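You operate a simulated robot arm through the tools that you are given. There is no shell and no other tool.

Carry out the task below with a simulated robot arm. There is one attempt and no reset: what you move stays moved.

JOB
Lay the black cord in the cradle and twist the grey clip onto it.
Fine: wind the twister back to OPEN first. Where these are worked on the way, their far stop is far enough and under half their travel is too little: tie twister.

It is judged by the outcome, as a careful person would: the job done as asked, and still so three seconds after it is handed in. It fails if anything else is knocked over, pushed out of place, dropped, spilled or broken.

ROBOT AND FRAMES
A 7-joint arm with a two-finger parallel gripper, fixed in place. Base frame: the origin is on the floor under the middle of its stand, x ahead of it, y to its left, z up; the work surface is at about z = 886. Units: mm, degrees, N and s.
With the tool pointing down near the work surface it reaches from about 100 to 640 mm from the base axis. Its first joint turns from -66.0 to 66.0 degrees. Payload 1.57 kg.
Tool frame: the origin (TCP) lies between the finger pads and is the grasp point; the fingertips stand 30 mm ahead of it; z points along the fingers, y is the line along which they close. The gripper opens to 80 mm. The fingers are 17 mm wide and 12 mm thick; the gripper's body (40 by 82 mm) begins 80 mm behind the TCP.
Orientation is told as [roll, pitch, yaw] about the base's x, y, z axes, in that order, counted from this pose: with the fingers straight down and closing along the base's y, the tool's x points along the base's -x, its y along +y and its z along -z.

CONTROLS
- The arm moves only by the tool jog_arm. Its argument "increments" is a list of rows, each a list of 7 numbers: the turn, a rotation vector about the tool's x, y, z in degrees, then the shift along the tool's x, y, z in mm, then the finger opening in mm, from 0 to 80. In form: [[ax, ay, az, dx, dy, dz, gripper], ...]. A call has 1 to 20 rows; each row shifts and turns the commanded pose from where the row before left it, along the tool's axes as they then stand. Rows are played at 5 a second. More than 50 mm and 8.6 degrees between two rows, or a gripper value outside its range, and nothing of the call is played. A pose out of reach is approached as far as the arm can. The call stops where the force on the tool passes 40 N (or 10 N more than at its start, if that is more) or the arm is blocked; 0.2 s more then pass. The fingers move at their own pace (about 72 mm/s each) and stop on an object; they squeeze with about 43 N. The grip force told is the motor's: it shows also when the fingers shut on nothing. Time passes only in rows, and 0.2 s behind the last, so rows that do not move let the fingers close. It gives the time, the measured TCP pose, the force on the tool (base axes), the opening and the grip force at its end, in the units of the frame above (readings bear some noise), with the torque about the TCP (base axes, N m) and any sound that the robot's microphone picked up, and new pictures: "show" is both (left out), scene, wrist or none.
- Cameras (640 x 400 px; columns grow to the right, rows downward): "scene" is fixed at [63.9, 452.7, 1409.8]; the picture's right is [-0.59, -0.81, 0.00], its down [-0.57, 0.42, -0.70] and it looks along [0.57, -0.42, -0.71] (base axes); focal length 214 px, centre (320, 200). "wrist" rides on the gripper at [72, -7, -122] in the tool frame; the picture's right is [0.09, 1.00, 0.00], its down [-0.84, 0.08, -0.54] and it looks along [-0.54, 0.05, 0.84] (tool axes); focal length 238 px, centre (320, 200). There is no depth. A picture from a camera that has moved, and an enlarged one, comes with that camera's place and axes in the base frame and with its lens.
- inspect(camera, box): a new picture of the part [left, top, right, bottom] of that camera's present view, enlarged. No time passes.
- close_job(): hands the job in; it is judged then, once.

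Nothing tells you positions but the pictures and the camera data. Unless the task says otherwise, let go and move clear before handing in.

The tools are called after "Emit:" as a command line: name --pt "numbers of a row" for each row, then --argument value for the rest, lists and objects as JSON in quotes. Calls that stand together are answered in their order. jog_arm: Moves the arm, as the interface text tells. Its arguments: {"type":"object","properties":{"increments":{"type":"array"},"show":{"type":"string","enum":["both","scene","wrist","none"]}},"required":["increments"]} The other tools are called the same way: inspect (camera, box) takes an enlarged picture of a part of a camera's view; close_job () hands the job in.

At the start:

```text
t: 0.0
position: [354.9, 113.8, 1246.1]
tcp_rot: [0.0, 0.0, 0.0]
contact_force: [0.3, 0.6, -0.2]
torque: [0.01, 0.01, 0.0]
grip_width: 80.0
grasp_force: 0.1
```

scene: 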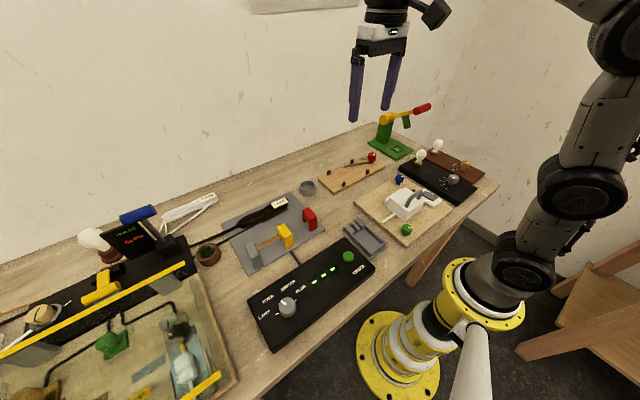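
wrist: 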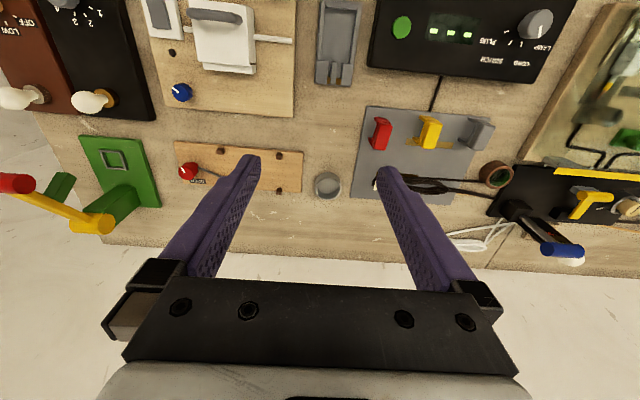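

I see a cluttered bench with several rigs: a grey plate with red, yellow and grey parts, a black cord, a black control box, and others. I'll enlarge the views first to find the cradle, the clip and the twister.

Emit:
inspect --camera "scene" --box '[200, 170, 360, 270]'

Emit:
inspect --camera "scene" --box '[60, 190, 260, 320]'

Emit:
inspect --camera "wrist" --box '[340, 90, 640, 280]'

Emit:
inspect --camera "scene" --box '[310, 110, 500, 240]'

```text
4.00 times, centred on (280, 220) of scene
camera zoom: at [63.9, 452.7, 1409.8], right [-0.59, -0.81, 0.0], down [-0.57, 0.42, -0.7], along [0.57, -0.42, -0.71], focal length 858 px, centre (480, 120)
```

zoom: 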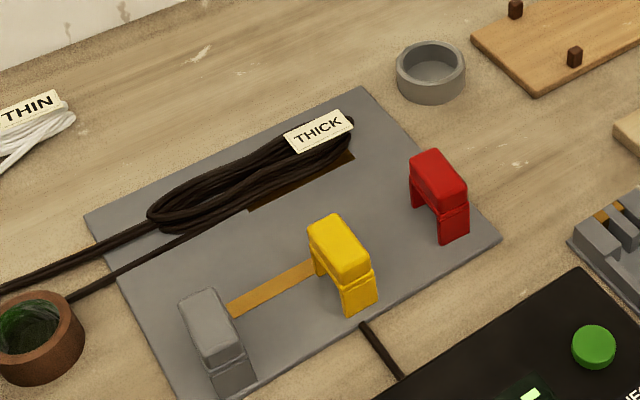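

```text
3.08 times, centred on (160, 255) of scene
camera zoom: at [63.9, 452.7, 1409.8], right [-0.59, -0.81, 0.0], down [-0.57, 0.42, -0.7], along [0.57, -0.42, -0.71], focal length 660 px, centre (812, 31)
```

zoom: 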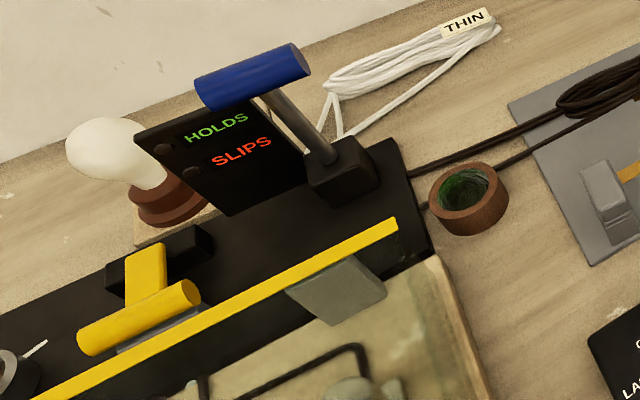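

```text
2.11 times, centred on (490, 185) of wrist
camera zoom: at [281.6, 105.3, 1368.5], right [-0.09, 1.0, 0.0], down [0.84, 0.08, 0.54], along [0.54, 0.05, -0.84], focal length 502 px, centre (-38, 232)
```

zoom: 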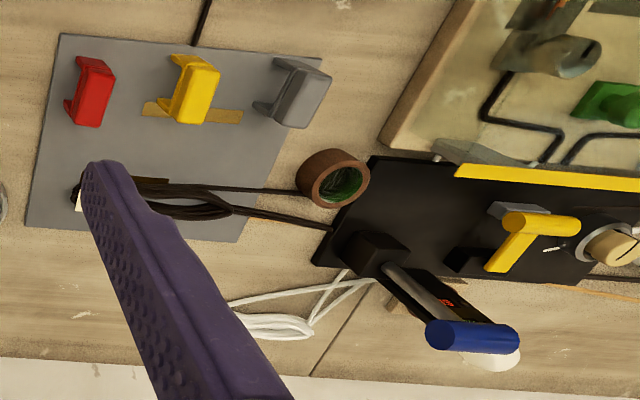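

```text
3.08 times, centred on (405, 175) of scene
camera zoom: at [63.9, 452.7, 1409.8], right [-0.59, -0.81, 0.0], down [-0.57, 0.42, -0.7], along [0.57, -0.42, -0.71], focal length 660 px, centre (58, 277)
```

zoom: 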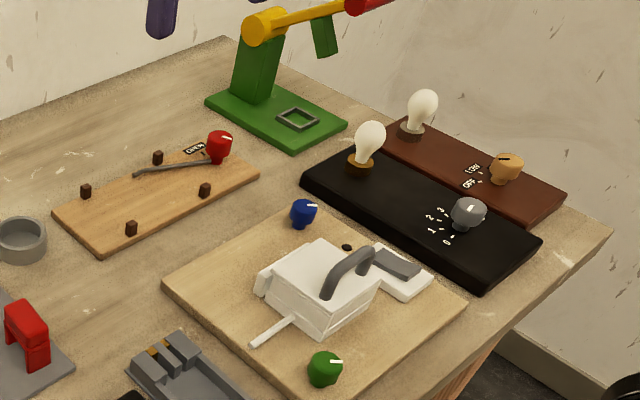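

The grey plate carries the black "THICK" bundle and three coloured U-shaped parts. There is also a board with an "OPEN" knob, and I'll look closer at all of these.

Emit:
inspect --camera "scene" --box '[315, 145, 395, 195]'

Emit:
inspect --camera "scene" --box '[235, 235, 395, 355]'

Emit:
inspect --camera "wrist" --box '[60, 120, 340, 250]'

Emit:
inspect --camera "scene" --box '[0, 270, 240, 400]'

Emit:
inspect --camera "scene" --box '[220, 185, 330, 275]'

Emit:
inspect --camera "wrist" --box '[300, 0, 400, 100]'

```text
8.00 times, centred on (355, 170) of scene
camera zoom: at [63.9, 452.7, 1409.8], right [-0.59, -0.81, 0.0], down [-0.57, 0.42, -0.7], along [0.57, -0.42, -0.71], focal length 1716 px, centre (40, 440)
```

zoom: 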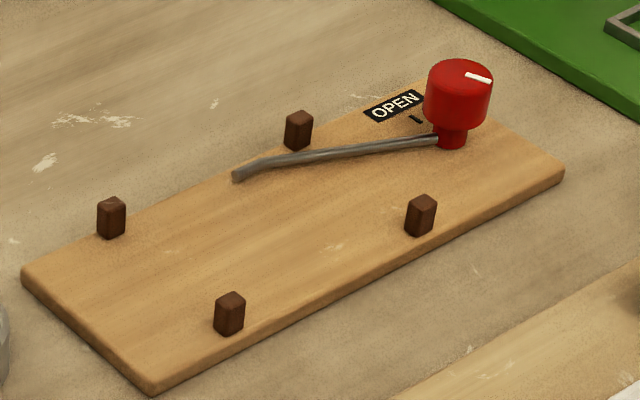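

```text
3.33 times, centred on (315, 295) of scene
camera zoom: at [63.9, 452.7, 1409.8], right [-0.59, -0.81, 0.0], down [-0.57, 0.42, -0.7], along [0.57, -0.42, -0.71], focal length 715 px, centre (337, -117)
```

zoom: 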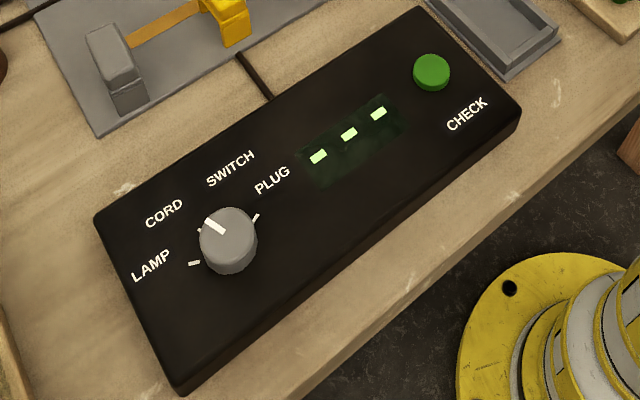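

```text
2.29 times, centred on (200, 185) of wrist
camera zoom: at [281.6, 105.3, 1368.5], right [-0.09, 1.0, 0.0], down [0.84, 0.08, 0.54], along [0.54, 0.05, -0.84], focal length 545 px, centre (594, 234)
```

zoom: 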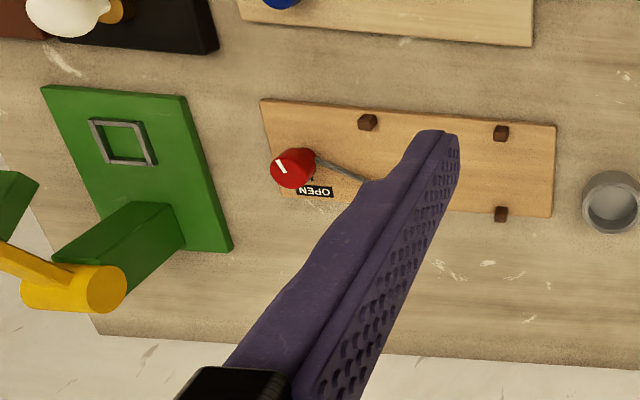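

```text
2.67 times, centred on (120, 335) of scene
camera zoom: at [63.9, 452.7, 1409.8], right [-0.59, -0.81, 0.0], down [-0.57, 0.42, -0.7], along [0.57, -0.42, -0.71], focal length 572 px, centre (853, -160)
```

zoom: 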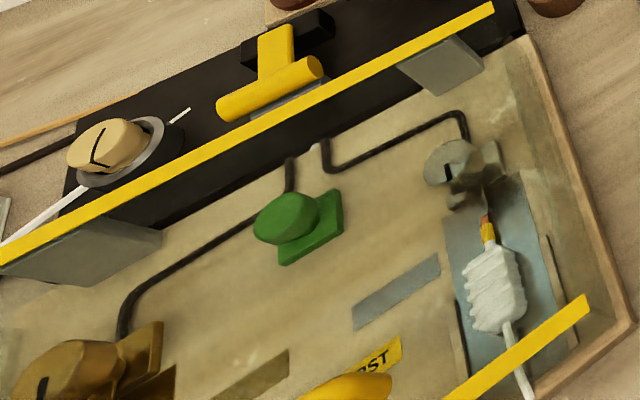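

```text
4.44 times, centred on (275, 230) of scene
camera zoom: at [63.9, 452.7, 1409.8], right [-0.59, -0.81, 0.0], down [-0.57, 0.42, -0.7], along [0.57, -0.42, -0.71], focal length 953 px, centre (520, 67)
```

zoom: 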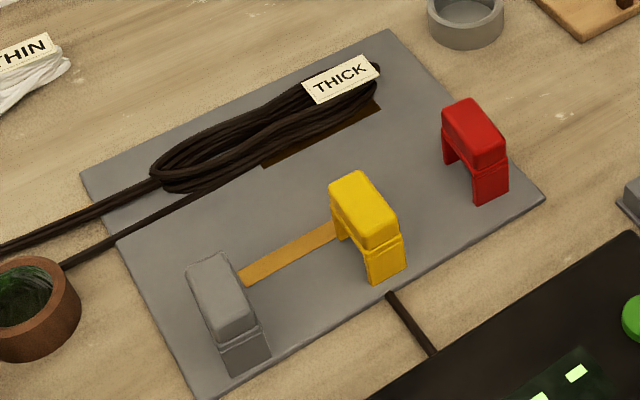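

```text
4.00 times, centred on (350, 50) of wrist
camera zoom: at [281.6, 105.3, 1368.5], right [-0.09, 1.0, 0.0], down [0.84, 0.08, 0.54], along [0.54, 0.05, -0.84], focal length 953 px, centre (200, 800)
```

zoom: 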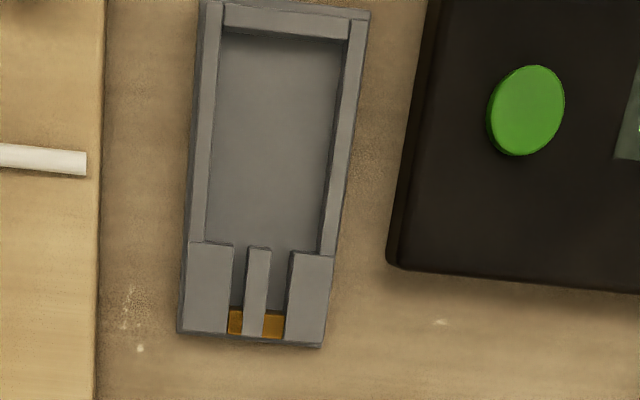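

I take the board with four pegs, the red knob and the "OPEN" label (about x 480–565, y -80–40) to be the cradle with its twister. The black "THICK" coil is at about (530, 330). I'll move over the peg board for a closer look.

Emit:
jog_arm --pt "0 0 0 -5 -31 29 80" --pt "0 0 0 -5 -31 29 80" --pt "0 0 0 -5 -31 29 80" --pt "0 0 0 -5 -31 29 80" --pt "0 0 0 -5 -31 29 80" --pt "0 0 0 0 0 0 80"

```text
t: 1.4
position: [378.3, -42.3, 1099.2]
tcp_rot: [0.0, -0.1, 0.1]
contact_force: [0.1, -0.8, 0.0]
torque: [-0.03, 0.01, 0.0]
grip_width: 80.0
grasp_force: 0.0
camera wrist: at [305.9, -50.3, 1223.2], right [-0.09, 1.0, 0.0], down [0.84, 0.08, 0.54], along [0.54, 0.05, -0.84], focal length 238 px, centre (320, 200)
```

scene: 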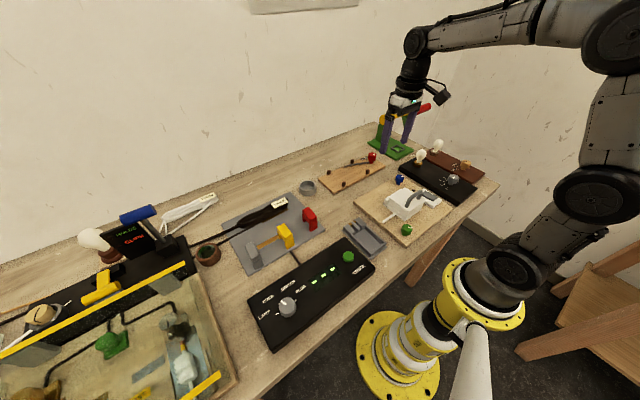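
wrist: 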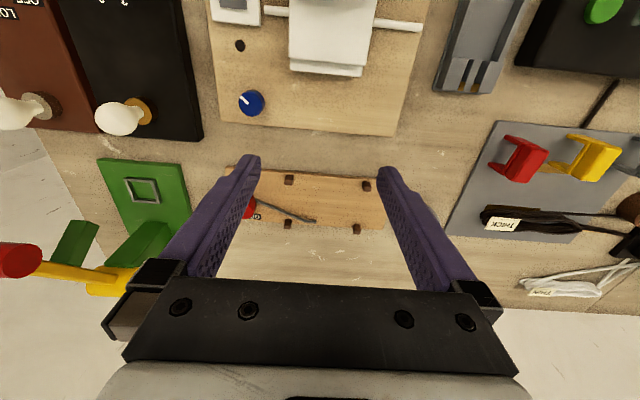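

The pegs, red knob and grey wire are there, but the fingers cover part of the board. I'll move further forward so it sits in the clear part of the view.

Emit:
jog_arm --pt "0 0 0 -20 -5 5 80" --pt "0 0 0 -20 -5 5 80" --pt "0 0 0 -20 -5 5 80" --pt "0 0 0 -20 -5 5 80" --pt "0 0 0 0 0 0 80" --show "wrist"

Emit:
inspect --camera "wrist" --box '[200, 60, 440, 210]'

```text
t: 2.6
position: [460.2, -61.7, 1081.6]
tcp_rot: [-0.1, 0.0, 0.1]
contact_force: [0.1, 0.0, -1.0]
torque: [0.03, 0.0, -0.03]
grip_width: 80.3
grasp_force: 0.0
camera wrist: at [387.2, -70.0, 1203.4], right [-0.09, 1.0, 0.0], down [0.84, 0.08, 0.54], along [0.54, 0.05, -0.84], focal length 238 px, centre (320, 200)
```

wrist: 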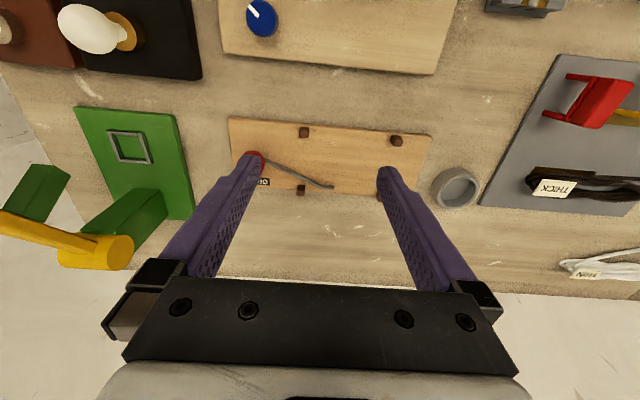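

```text
2.67 times, centred on (320, 135) of wrist
camera zoom: at [387.2, -70.0, 1203.4], right [-0.09, 1.0, 0.0], down [0.84, 0.08, 0.54], along [0.54, 0.05, -0.84], focal length 636 px, centre (320, 373)
```

zoom: 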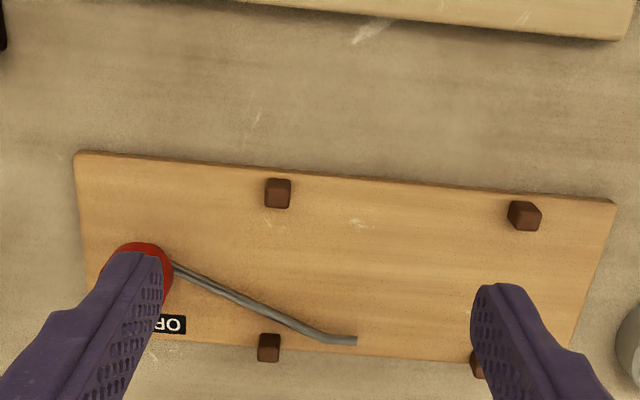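

The rod runs from the knob to just inside one peg. I'll shift left so the knob and its mark come between the fingers.

Emit:
jog_arm --pt "0 0 0 -10 -25 8 80" --pt "0 0 0 -10 -25 8 80" --pt "0 0 0 -10 -25 8 80" --pt "0 0 0 0 0 0 80" --show "wrist"

Emit:
inspect --camera "wrist" --box '[240, 60, 440, 200]'

```text
t: 3.6
position: [491.1, -137.7, 1056.5]
tcp_rot: [0.0, -0.1, 0.0]
contact_force: [0.4, 0.5, 0.4]
torque: [0.02, 0.03, 0.01]
grip_width: 79.9
grasp_force: 0.0
camera wrist: at [416.9, -145.4, 1179.3], right [-0.09, 1.0, 0.0], down [0.84, 0.08, 0.54], along [0.54, 0.05, -0.84], focal length 238 px, centre (320, 200)
```

wrist: 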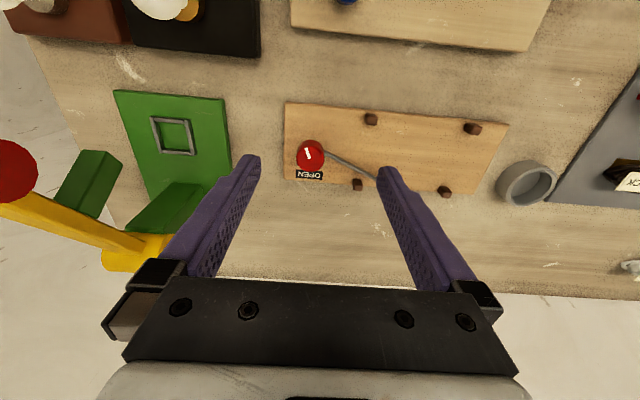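

```text
2.86 times, centred on (340, 130) of wrist
camera zoom: at [416.9, -145.4, 1179.3], right [-0.09, 1.0, 0.0], down [0.84, 0.08, 0.54], along [0.54, 0.05, -0.84], focal length 681 px, centre (263, 400)
```

zoom: 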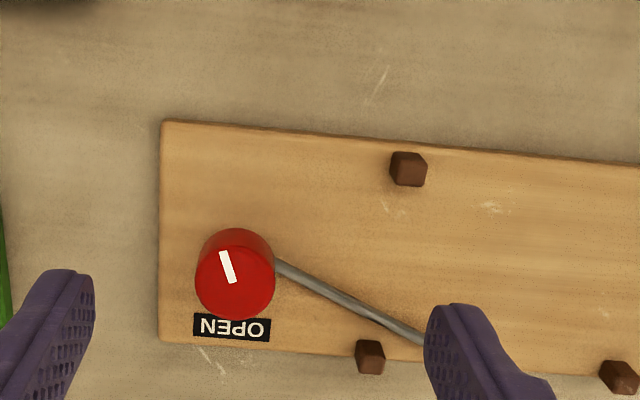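

The knob's white mark points roughly away from the OPEN tick, and the rod currently reaches over the cradle. Next I'll look at the coil and the grey, yellow and red parts from above.

Emit:
jog_arm --pt "0 0 0 4 40 -6 80" --pt "0 0 0 4 40 -6 80" --pt "0 0 0 4 40 -6 80" --pt "0 0 0 4 40 -6 80" --pt "0 0 0 4 40 -6 80" --pt "0 0 0 4 40 0 80" --pt "0 0 0 4 40 0 80" --pt "0 0 0 4 40 0 80" --pt "0 0 0 4 40 0 80" --pt "0 0 0 4 40 0 80" --pt "0 0 0 4 30 0 80" --pt "0 0 0 0 0 0 80" --show "both"

Emit:
inspect --camera "wrist" --box '[220, 20, 460, 190]'

Emit:
inspect --camera "wrist" --box '[400, 60, 640, 260]'

```text
t: 6.2
position: [445.3, 292.5, 1085.8]
tcp_rot: [0.0, 0.0, 0.0]
contact_force: [0.0, -1.1, -0.2]
torque: [-0.01, 0.01, -0.03]
grip_width: 79.9
grasp_force: 0.1
camera wrist: at [373.2, 285.4, 1208.8], right [-0.09, 1.0, 0.0], down [0.84, 0.08, 0.54], along [0.54, 0.05, -0.84], focal length 238 px, centre (320, 200)
```

scene: 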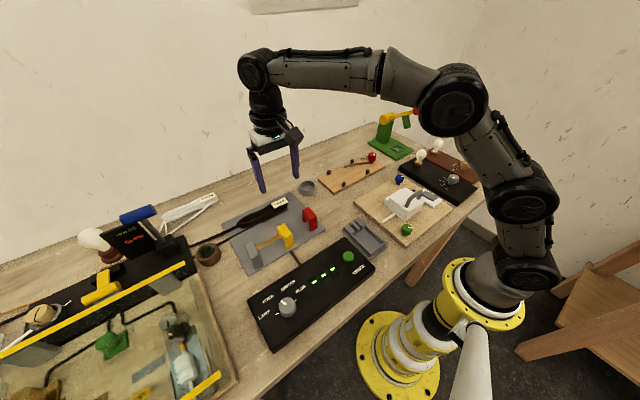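
wrist: 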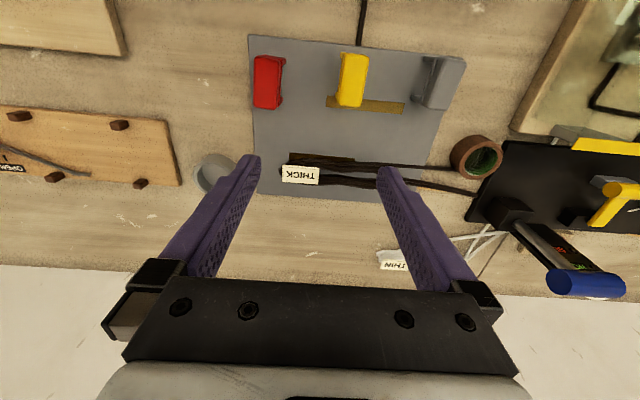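

```text
2.35 times, centred on (340, 105) of wrist
camera zoom: at [373.2, 285.4, 1208.8], right [-0.09, 1.0, 0.0], down [0.84, 0.08, 0.54], along [0.54, 0.05, -0.84], focal length 561 px, centre (273, 424)
```

zoom: 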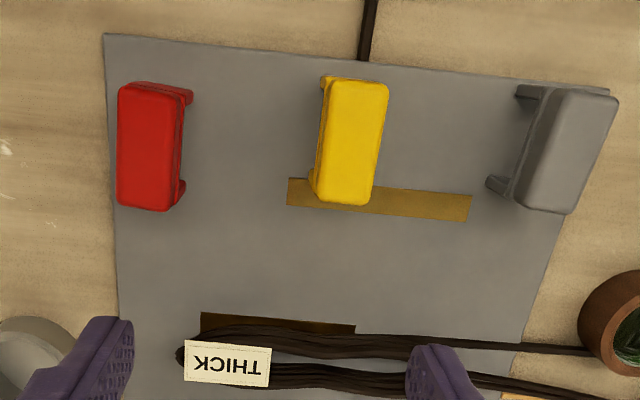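

```text
2.00 times, centred on (520, 160) of wrist
camera zoom: at [373.2, 285.4, 1208.8], right [-0.09, 1.0, 0.0], down [0.84, 0.08, 0.54], along [0.54, 0.05, -0.84], focal length 477 px, centre (-80, 280)
```

zoom: 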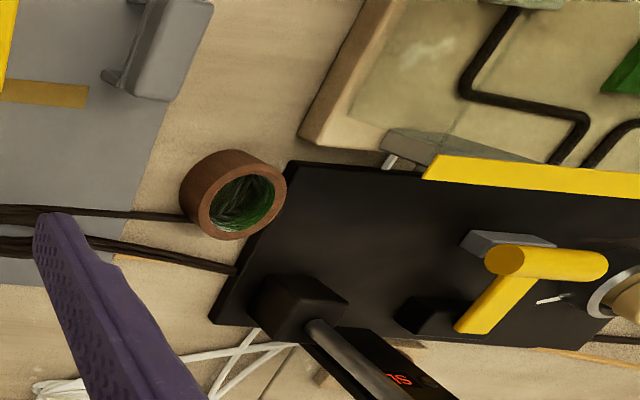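

The parts on the grey plate are arch-shaped pieces: red, yellow and grey. Before committing I want to settle which thing is "the grey clip", so I'll study the HOLDS/SLIPS rig and other details.

Emit:
inspect --camera "scene" --box '[75, 195, 225, 285]'

Emit:
inspect --camera "scene" --box '[0, 260, 130, 345]'

Emit:
inspect --camera "scene" --box '[235, 205, 325, 275]'

Emit:
inspect --camera "scene" --box '[345, 95, 445, 165]'

Emit:
inspect --camera "scene" --box '[335, 210, 395, 260]'

Emit:
inspect --camera "wrist" --box '[0, 90, 200, 220]'

```text
4.27 times, centred on (150, 240) of scene
camera zoom: at [63.8, 452.7, 1409.8], right [-0.59, -0.81, 0.0], down [-0.57, 0.42, -0.7], along [0.57, -0.42, -0.71], focal length 915 px, centre (1045, 29)
```

zoom: 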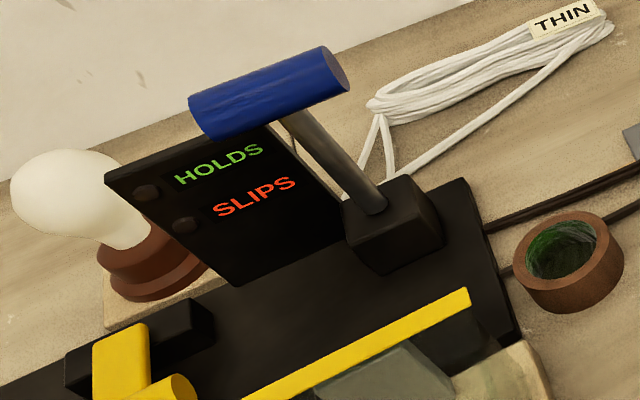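

```text
4.71 times, centred on (65, 302) of scene
camera zoom: at [63.8, 452.7, 1409.8], right [-0.59, -0.81, 0.0], down [-0.57, 0.42, -0.7], along [0.57, -0.42, -0.71], focal length 1009 px, centre (1520, -282)
```

zoom: 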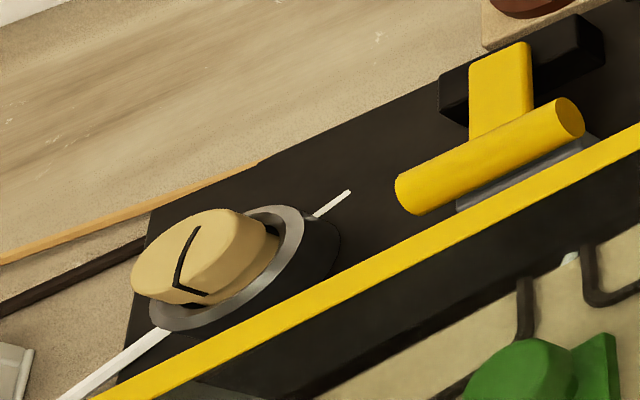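

```text
5.71 times, centred on (280, 240) of scene
camera zoom: at [63.8, 452.7, 1409.8], right [-0.59, -0.81, 0.0], down [-0.57, 0.42, -0.7], along [0.57, -0.42, -0.71], focal length 1226 px, centre (549, -29)
```

zoom: 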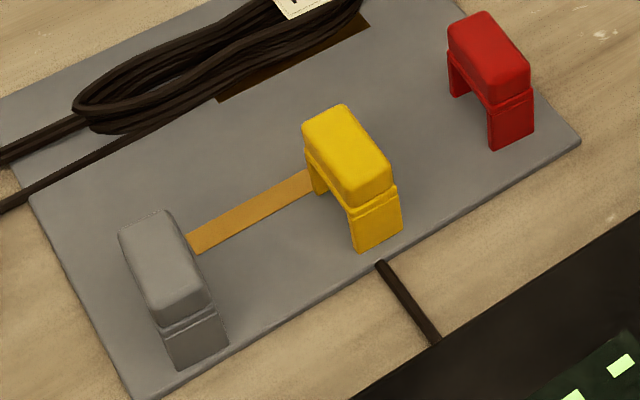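

```text
5.71 times, centred on (395, 130) of scene
camera zoom: at [63.8, 452.7, 1409.8], right [-0.59, -0.81, 0.0], down [-0.57, 0.42, -0.7], along [0.57, -0.42, -0.71], focal length 1226 px, centre (-109, 600)
```

zoom: 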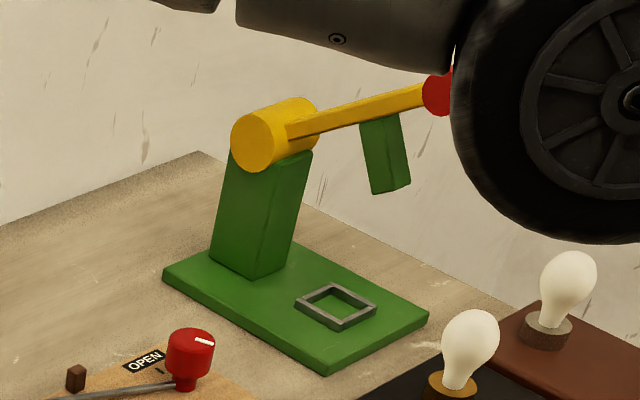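

```text
8.00 times, centred on (365, 235) of scene
camera zoom: at [63.8, 452.7, 1409.8], right [-0.59, -0.81, 0.0], down [-0.57, 0.42, -0.7], along [0.57, -0.42, -0.71], focal length 1716 px, centre (-40, -80)
```

zoom: 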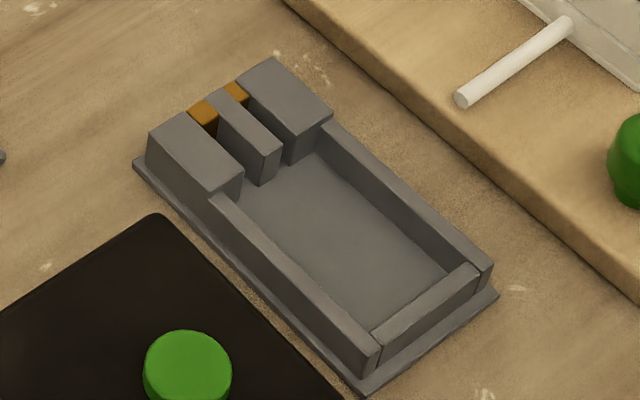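

```text
3.08 times, centred on (100, 155) of wrist
camera zoom: at [373.2, 285.4, 1208.8], right [-0.09, 1.0, 0.0], down [0.84, 0.08, 0.54], along [0.54, 0.05, -0.84], focal length 733 px, centre (997, 338)
```

zoom: 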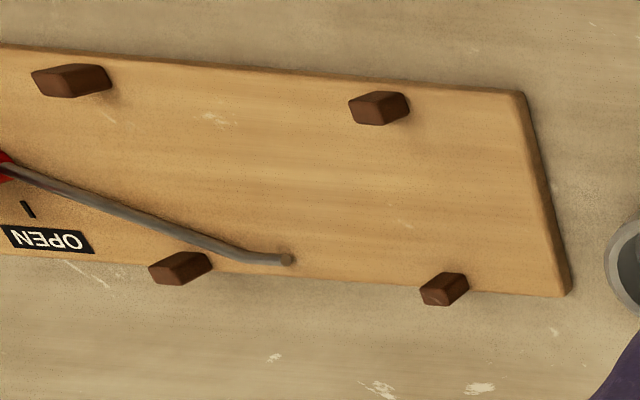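

The two strips on the plate and the cable to the tester suggest it may be a test pad, so I'll get a close look at the arches and the coil from lower down.

Emit:
jog_arm --pt "0 0 0 30 8 15 80" --pt "0 0 0 30 8 15 80" --pt "0 0 0 30 8 15 80" --pt "0 0 0 30 8 15 80" --pt "0 0 0 0 0 15 80" --pt "0 0 0 0 0 0 80" --show "wrist"

Emit:
inspect --camera "wrist" --box '[160, 60, 480, 260]'

```text
t: 7.6
position: [327.6, 324.4, 1012.5]
tcp_rot: [0.0, -0.1, 0.0]
contact_force: [0.3, -1.2, 0.2]
torque: [0.0, -0.02, 0.0]
grip_width: 80.0
grasp_force: 0.0
camera wrist: at [253.0, 316.8, 1134.4], right [-0.09, 1.0, 0.0], down [0.84, 0.08, 0.54], along [0.54, 0.05, -0.84], focal length 238 px, centre (320, 200)
```

wrist: 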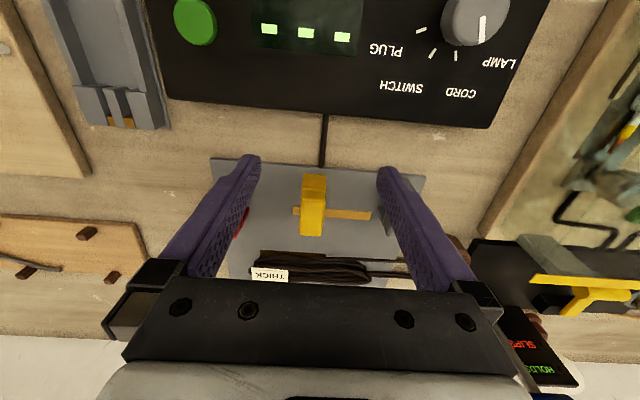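

```text
2.00 times, centred on (320, 160) of wrist
camera zoom: at [253.0, 316.8, 1134.4], right [-0.09, 1.0, 0.0], down [0.84, 0.08, 0.54], along [0.54, 0.05, -0.84], focal length 477 px, centre (320, 280)
```

zoom: 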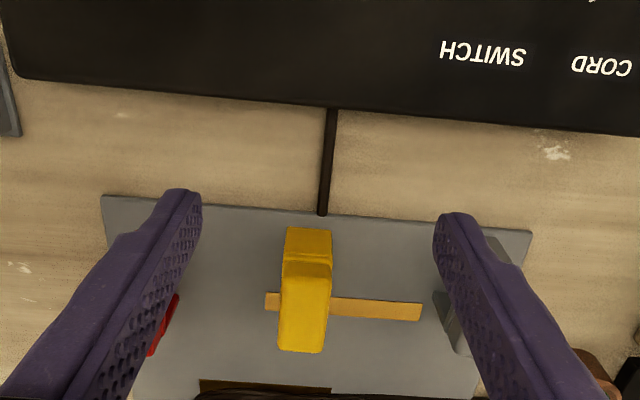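

The coil has two tails running toward the black HOLDS/SLIPS board. I need to know whether they're free ends, so I'll turn the camera that way.

Emit:
jog_arm --pt "0 0 0 -20 6 -15 80" --pt "0 0 0 -25 6 -15 80" --pt "0 0 0 -25 6 -20 80" --pt "0 0 0 -25 6 0 80" --pt "0 0 0 -25 6 0 80" --pt "0 0 0 -20 6 0 80" --pt "0 0 -8.5 0 0 0 80" --pt "0 0 -8.5 0 0 0 80" --pt "0 0 -8.5 0 0 0 80" --pt "0 0 -8.5 0 0 0 80" --pt "0 0 -8.5 0 0 0 80" --pt "0 0 -8.5 0 0 0 80" --pt "0 0 0 0 0 0 80" --show "wrist"

Emit:
inspect --camera "wrist" --box '[200, 0, 440, 200]'

Emit:
inspect --camera "wrist" --box '[400, 0, 640, 200]'

```text
t: 10.4
position: [464.4, 361.9, 1061.8]
tcp_rot: [-0.1, 0.1, 51.3]
contact_force: [-0.1, 0.3, 0.1]
torque: [-0.03, 0.0, 0.01]
grip_width: 80.0
grasp_force: 0.0
camera wrist: at [424.8, 299.6, 1185.0], right [-0.83, 0.55, 0.0], down [0.46, 0.7, 0.54], along [0.3, 0.45, -0.84], focal length 238 px, centre (320, 200)
```

wrist: 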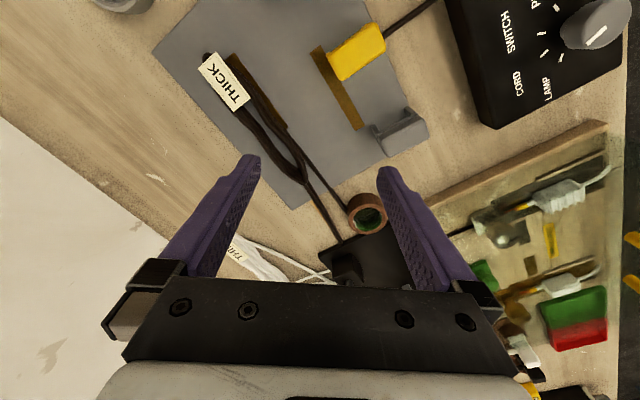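

```text
2.00 times, centred on (320, 100) of wrist
camera zoom: at [424.8, 299.6, 1185.0], right [-0.83, 0.55, 0.0], down [0.46, 0.7, 0.54], along [0.3, 0.45, -0.84], focal length 477 px, centre (320, 400)
```

zoom: 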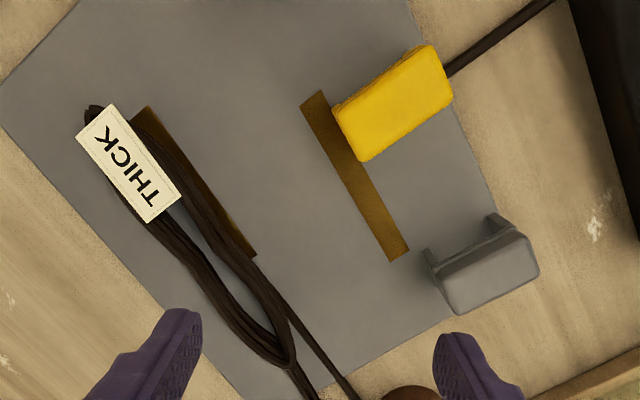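

```text
2.00 times, centred on (520, 100) of wrist
camera zoom: at [424.8, 299.6, 1185.0], right [-0.83, 0.55, 0.0], down [0.46, 0.7, 0.54], along [0.3, 0.45, -0.84], focal length 477 px, centre (-80, 400)
```

zoom: 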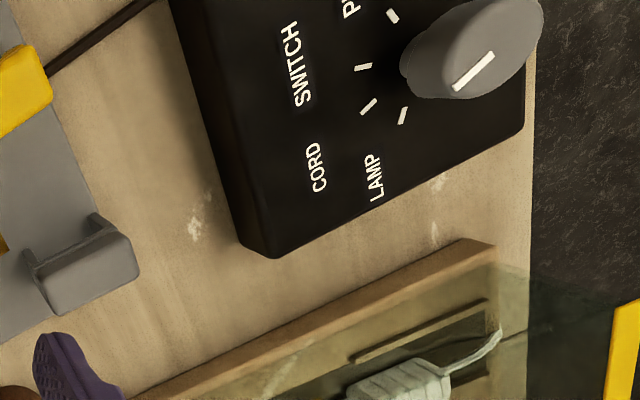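

The plate's two brass strips and the coil's tag are clear now. I'll turn further left to see where the coil's tails end.

Emit:
jog_arm --pt "0 0 0 -4 25 0 80" --pt "0 0 0 -4 25 0 80" --pt "0 0 -8.5 0 0 0 80" --pt "0 0 -8.5 0 0 0 80" --pt "0 0 0 0 0 0 80" --show "wrist"

Emit:
inspect --camera "wrist" --box '[160, 80, 400, 280]'

Emit:
inspect --camera "wrist" --box '[150, 0, 410, 180]'

```text
t: 11.6
position: [430.3, 399.6, 1060.7]
tcp_rot: [-0.1, 0.0, 68.1]
contact_force: [0.8, 1.2, 0.0]
torque: [-0.02, 0.02, -0.01]
grip_width: 80.1
grasp_force: 0.1
camera wrist: at [409.8, 328.2, 1184.6], right [-0.96, 0.29, 0.0], down [0.24, 0.81, 0.54], along [0.16, 0.52, -0.84], focal length 238 px, centre (320, 200)
```

wrist: 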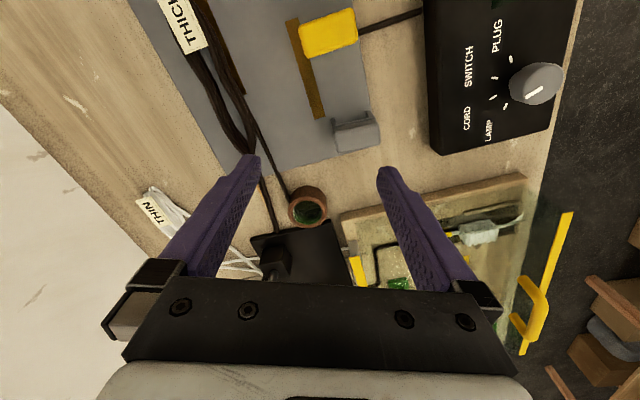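

```text
2.00 times, centred on (280, 180) of wrist
camera zoom: at [409.8, 328.2, 1184.6], right [-0.96, 0.29, 0.0], down [0.24, 0.81, 0.54], along [0.16, 0.52, -0.84], focal length 477 px, centre (400, 240)
```

zoom: 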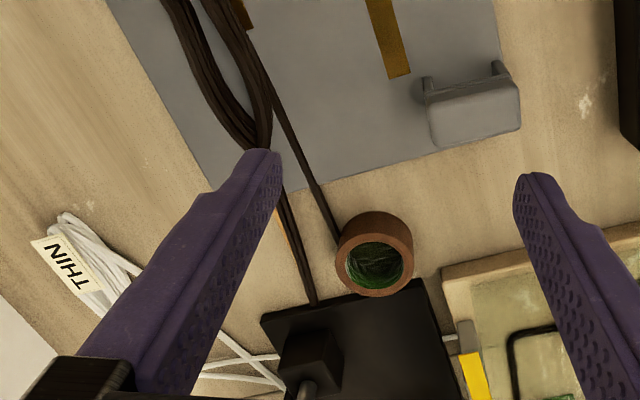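

```text
2.22 times, centred on (280, 90) of wrist
camera zoom: at [409.8, 328.2, 1184.6], right [-0.96, 0.29, 0.0], down [0.24, 0.81, 0.54], along [0.16, 0.52, -0.84], focal length 530 px, centre (409, 444)
```

zoom: 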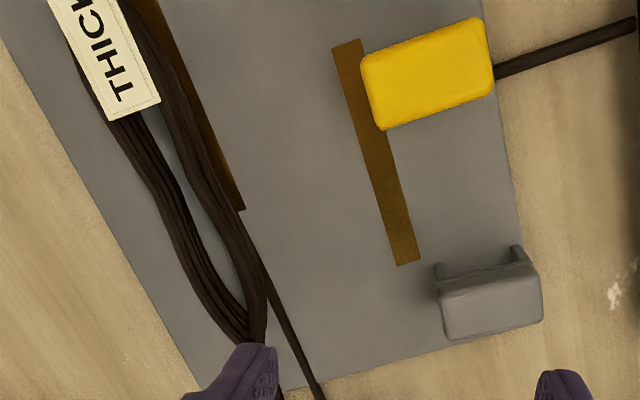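

The black coil seems to be a bundle with two tails lying toward the black board. The first instructed step is to wind the twister to OPEN, so I'll go back over the knob for a close look.

Emit:
jog_arm --pt "0 0 8.5 0 0 -5 80" --pt "0 0 8.5 0 0 -5 80" --pt "0 0 8.5 0 0 -5 80" --pt "0 0 8.5 0 0 -5 80" --pt "0 0 8.5 0 0 -5 80" --pt "0 0 8.5 0 0 0 80" --pt "0 0 8.5 0 0 0 80" --pt "0 0 8.5 0 0 0 80" --pt "0 0 0 -2 -45 0 80" --pt "0 0 0 -2 -45 0 80" --pt "0 0 0 -2 -45 0 80" --pt "0 0 0 -2 -45 0 80" --pt "0 0 0 -2 -45 0 80" --pt "0 0 0 -2 -45 0 80" --pt "0 0 0 -2 -45 0 80" --pt "0 0 0 -2 -45 0 80" --pt "0 0 0 -2 -45 0 80" --pt "0 0 0 -2 -45 0 80" --pt "0 0 0 -2 -45 0 80" --pt "0 0 0 -2 -45 0 80" --show "wrist"

```text
t: 15.8
position: [455.3, -142.3, 1087.1]
tcp_rot: [0.1, -0.2, 0.1]
contact_force: [0.9, -0.3, -0.2]
torque: [-0.02, -0.02, 0.0]
grip_width: 79.9
grasp_force: 0.0
camera wrist: at [382.3, -151.3, 1210.5], right [-0.09, 1.0, 0.0], down [0.84, 0.08, 0.54], along [0.54, 0.05, -0.84], focal length 238 px, centre (320, 200)
```

wrist: 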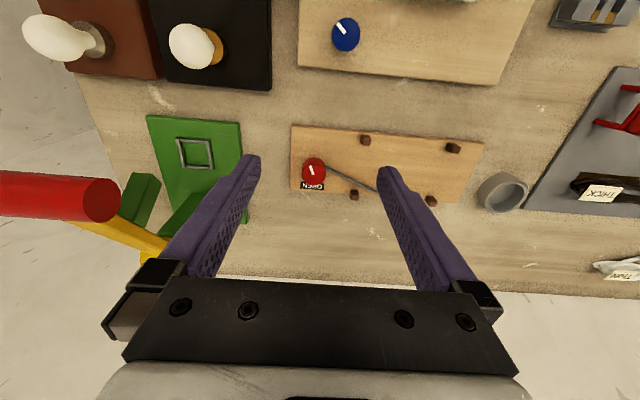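

The knob, its white mark and the OPEN label are in clear view between the fingers. I'll enlarge it to read the angles.

Emit:
inspect --camera "wrist" --box '[280, 120, 400, 210]'

Emit:
inspect --camera "scene" --box '[340, 140, 390, 180]'

```text
4.44 times, centred on (340, 165) of wrist
camera zoom: at [382.3, -151.3, 1210.5], right [-0.09, 1.0, 0.0], down [0.84, 0.08, 0.54], along [0.54, 0.05, -0.84], focal length 1059 px, centre (231, 356)
```

zoom: 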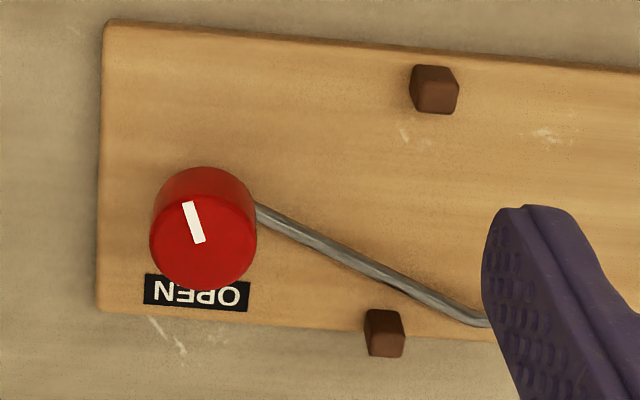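

```text
10.00 times, centred on (365, 160) of scene
camera zoom: at [63.8, 452.7, 1409.8], right [-0.59, -0.81, 0.0], down [-0.57, 0.42, -0.7], along [0.57, -0.42, -0.71], focal length 2145 px, centre (-130, 600)
```

zoom: 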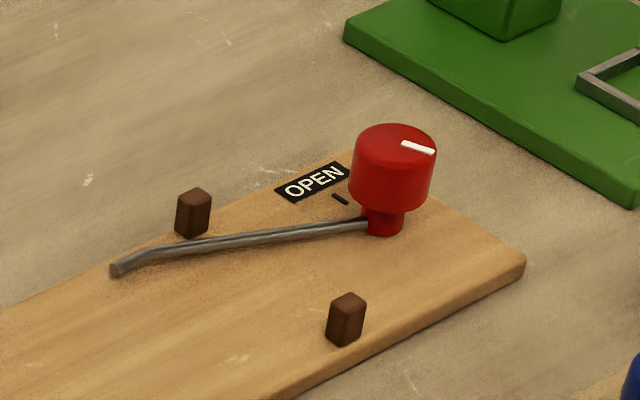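

I read the mark at about 200° and the OPEN tick at 0° (+x), with the knob centre near (521, -146) and its top near z 934. I'll come in over the knob with the fingers open.

Emit:
jog_arm --pt "0 0 0 -16 -1 20 80" --pt "0 0 0 -16 -1 20 80" --pt "0 0 0 -16 -1 20 80" --pt "0 0 0 -17 -1 20 80" --pt "0 0 0 0 0 0 80" --show "both"

Emit:
inspect --camera "wrist" --box '[240, 60, 400, 180]'

Emit:
inspect --camera "scene" --box '[330, 80, 430, 180]'

```text
t: 17.0
position: [521.4, -144.8, 1007.5]
tcp_rot: [0.0, 0.0, 0.0]
contact_force: [0.4, 0.2, -0.1]
torque: [0.01, -0.01, -0.02]
grip_width: 79.8
grasp_force: 0.0
camera wrist: at [448.2, -153.4, 1129.9], right [-0.09, 1.0, 0.0], down [0.84, 0.08, 0.54], along [0.54, 0.05, -0.84], focal length 238 px, centre (320, 200)
```

scene: 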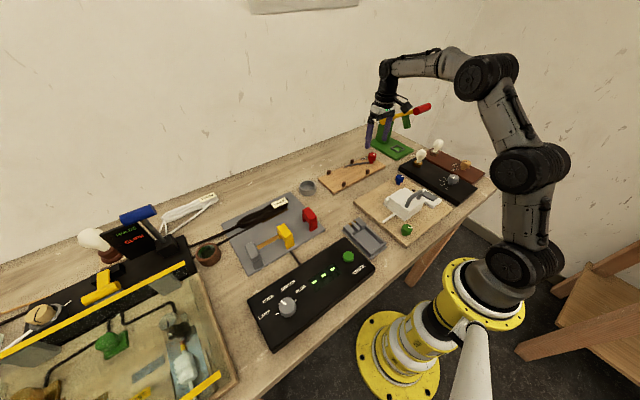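
wrist: 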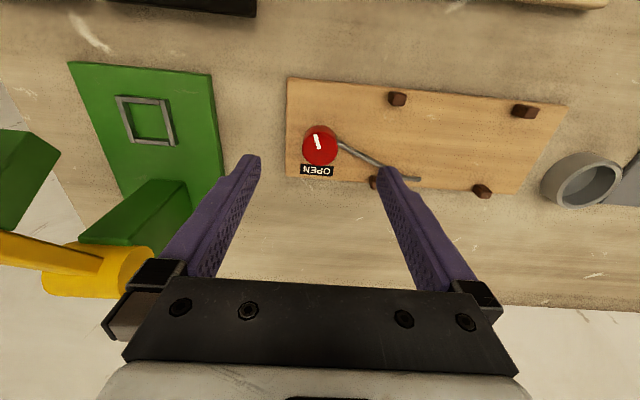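

```text
3.33 times, centred on (320, 120) of wrist
camera zoom: at [448.2, -153.4, 1129.9], right [-0.09, 1.0, 0.0], down [0.84, 0.08, 0.54], along [0.54, 0.05, -0.84], focal length 794 px, centre (320, 467)
```

zoom: 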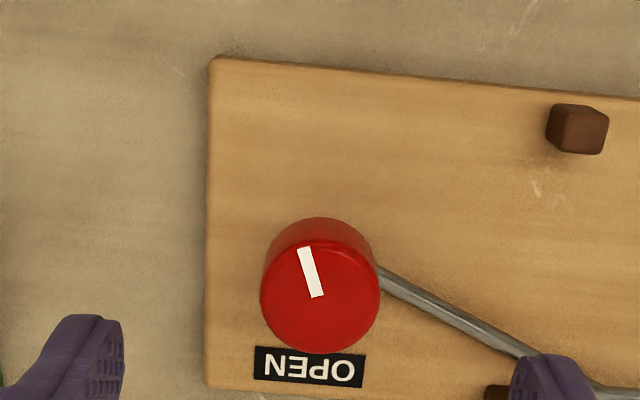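

```text
4.00 times, centred on (380, 130) of scene
camera zoom: at [63.9, 452.7, 1409.8], right [-0.59, -0.81, 0.0], down [-0.57, 0.42, -0.7], along [0.57, -0.42, -0.71], focal length 858 px, centre (80, 480)
```

zoom: 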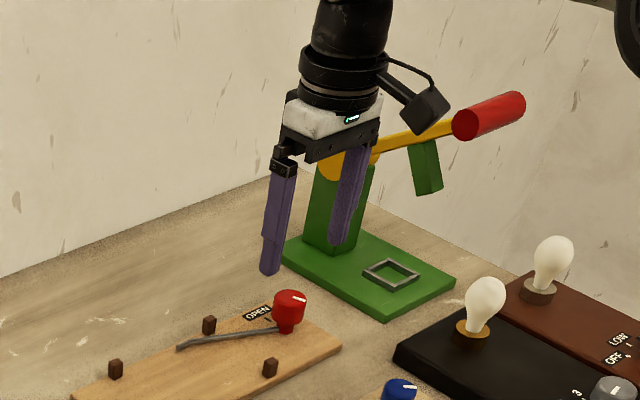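

I place the knob at (522, -146.5), about 31 mm in diameter. I'll lower the open fingers around it, keeping the tips above the rod, and close.

Emit:
jog_arm --pt "0 0 0 0 -1 20 60" --pt "0 0 0 0 -1 20 60" --pt "0 0 0 0 0 15 60" --pt "0 0 0 0 0 8 60" --pt "0 0 0 0 0 0 60" --show "both"

Emit:
inspect --camera "wrist" --box '[240, 80, 400, 200]'

Emit:
inspect --camera "scene" --box '[330, 110, 410, 180]'

```text
t: 18.2
position: [521.1, -147.1, 942.5]
tcp_rot: [0.1, 0.0, 0.1]
contact_force: [-0.1, 0.8, 0.1]
torque: [-0.01, 0.02, 0.04]
grip_width: 60.0
grasp_force: 0.0
camera wrist: at [448.2, -154.9, 1066.0], right [-0.09, 1.0, 0.0], down [0.84, 0.08, 0.54], along [0.54, 0.05, -0.84], focal length 238 px, centre (320, 200)
```

scene: 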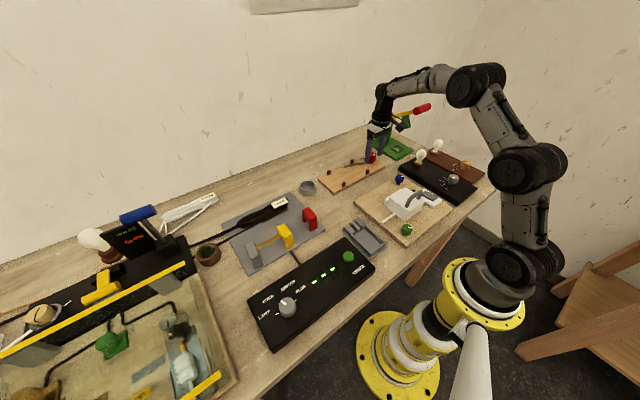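
wrist: 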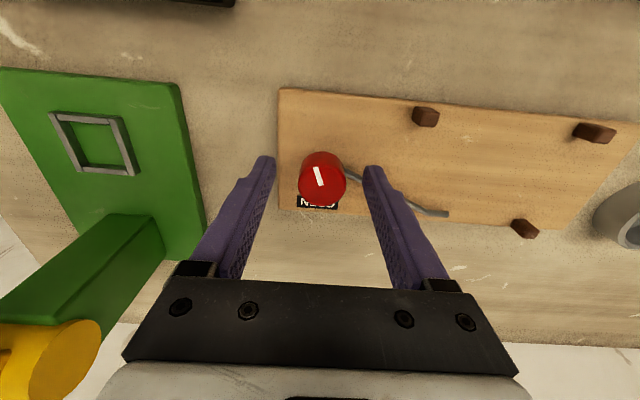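

```text
3.33 times, centred on (320, 140) of wrist
camera zoom: at [448.2, -154.9, 1066.0], right [-0.09, 1.0, 0.0], down [0.84, 0.08, 0.54], along [0.54, 0.05, -0.84], focal length 794 px, centre (320, 400)
```

zoom: 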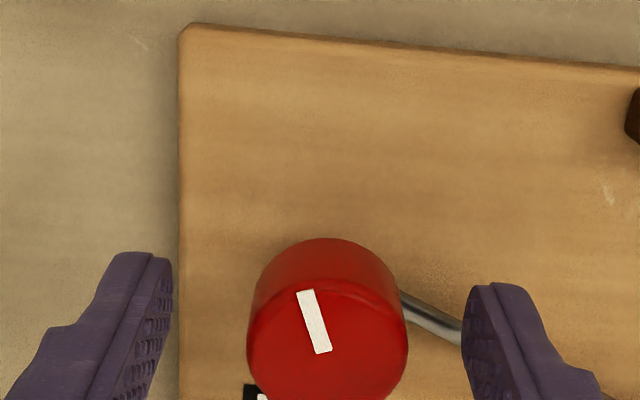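

```text
5.71 times, centred on (370, 145) of scene
camera zoom: at [63.9, 452.7, 1409.8], right [-0.59, -0.81, 0.0], down [-0.57, 0.42, -0.7], along [0.57, -0.42, -0.71], focal length 1226 px, centre (34, 514)
```

zoom: 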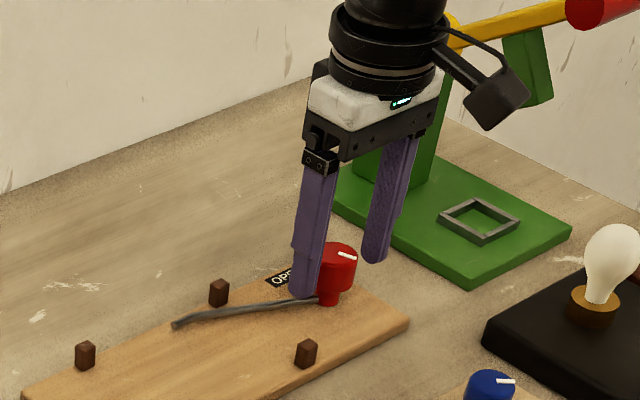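

The fingers straddle the knob and the tips are clear of the rod. I'll close on it and try a small counter-clockwise turn, watching torque.

Emit:
jog_arm --pt "0 0 0 0 0 0 20" --pt "0 0 0 0 0 0 20" --pt "0 0 0 0 0 0 20" --pt "0 0 -4 0 0 0 20" --pt "0 0 -4 0 0 0 20" --pt "0 0 0 0 0 0 20" --show "both"

Emit:
inspect --camera "wrist" --box '[240, 80, 480, 240]'

```text
t: 19.6
position: [521.1, -144.0, 944.1]
tcp_rot: [-0.1, 0.2, 8.1]
contact_force: [2.7, 16.3, -1.5]
torque: [-0.04, 0.36, 0.06]
grip_width: 31.6
grasp_force: 40.8
camera wrist: at [450.0, -163.9, 1066.1], right [-0.23, 0.97, 0.0], down [0.82, 0.19, 0.54], along [0.53, 0.13, -0.84], focal length 238 px, centre (320, 200)
```

scene: 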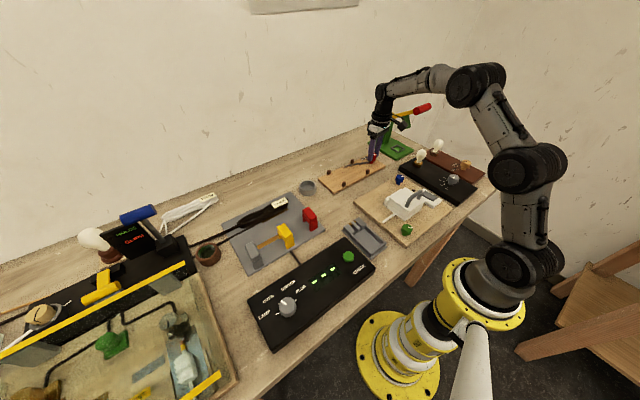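
wrist: 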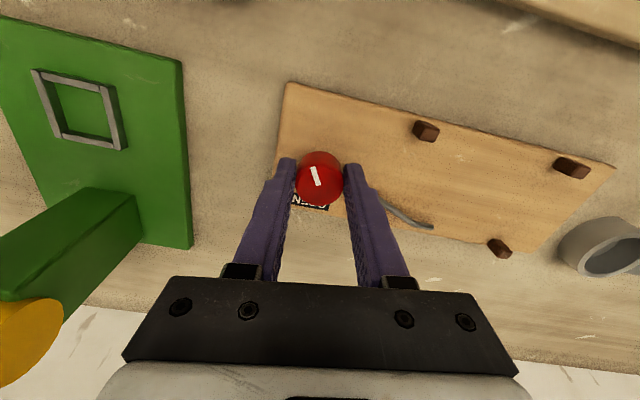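

```text
2.50 times, centred on (360, 160) of wrist
camera zoom: at [450.0, -163.9, 1066.1], right [-0.23, 0.97, 0.0], down [0.82, 0.19, 0.54], along [0.53, 0.13, -0.84], focal length 596 px, centre (220, 300)
```

zoom: 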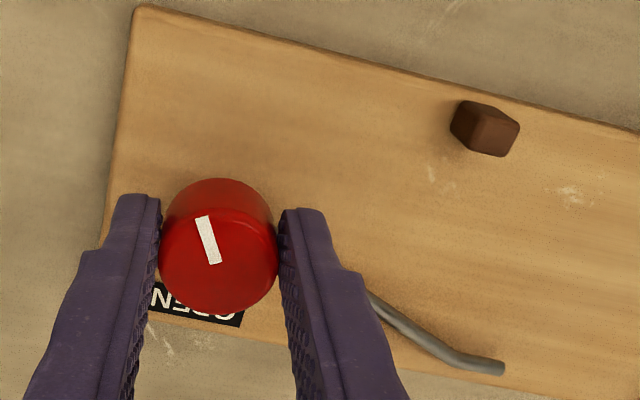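

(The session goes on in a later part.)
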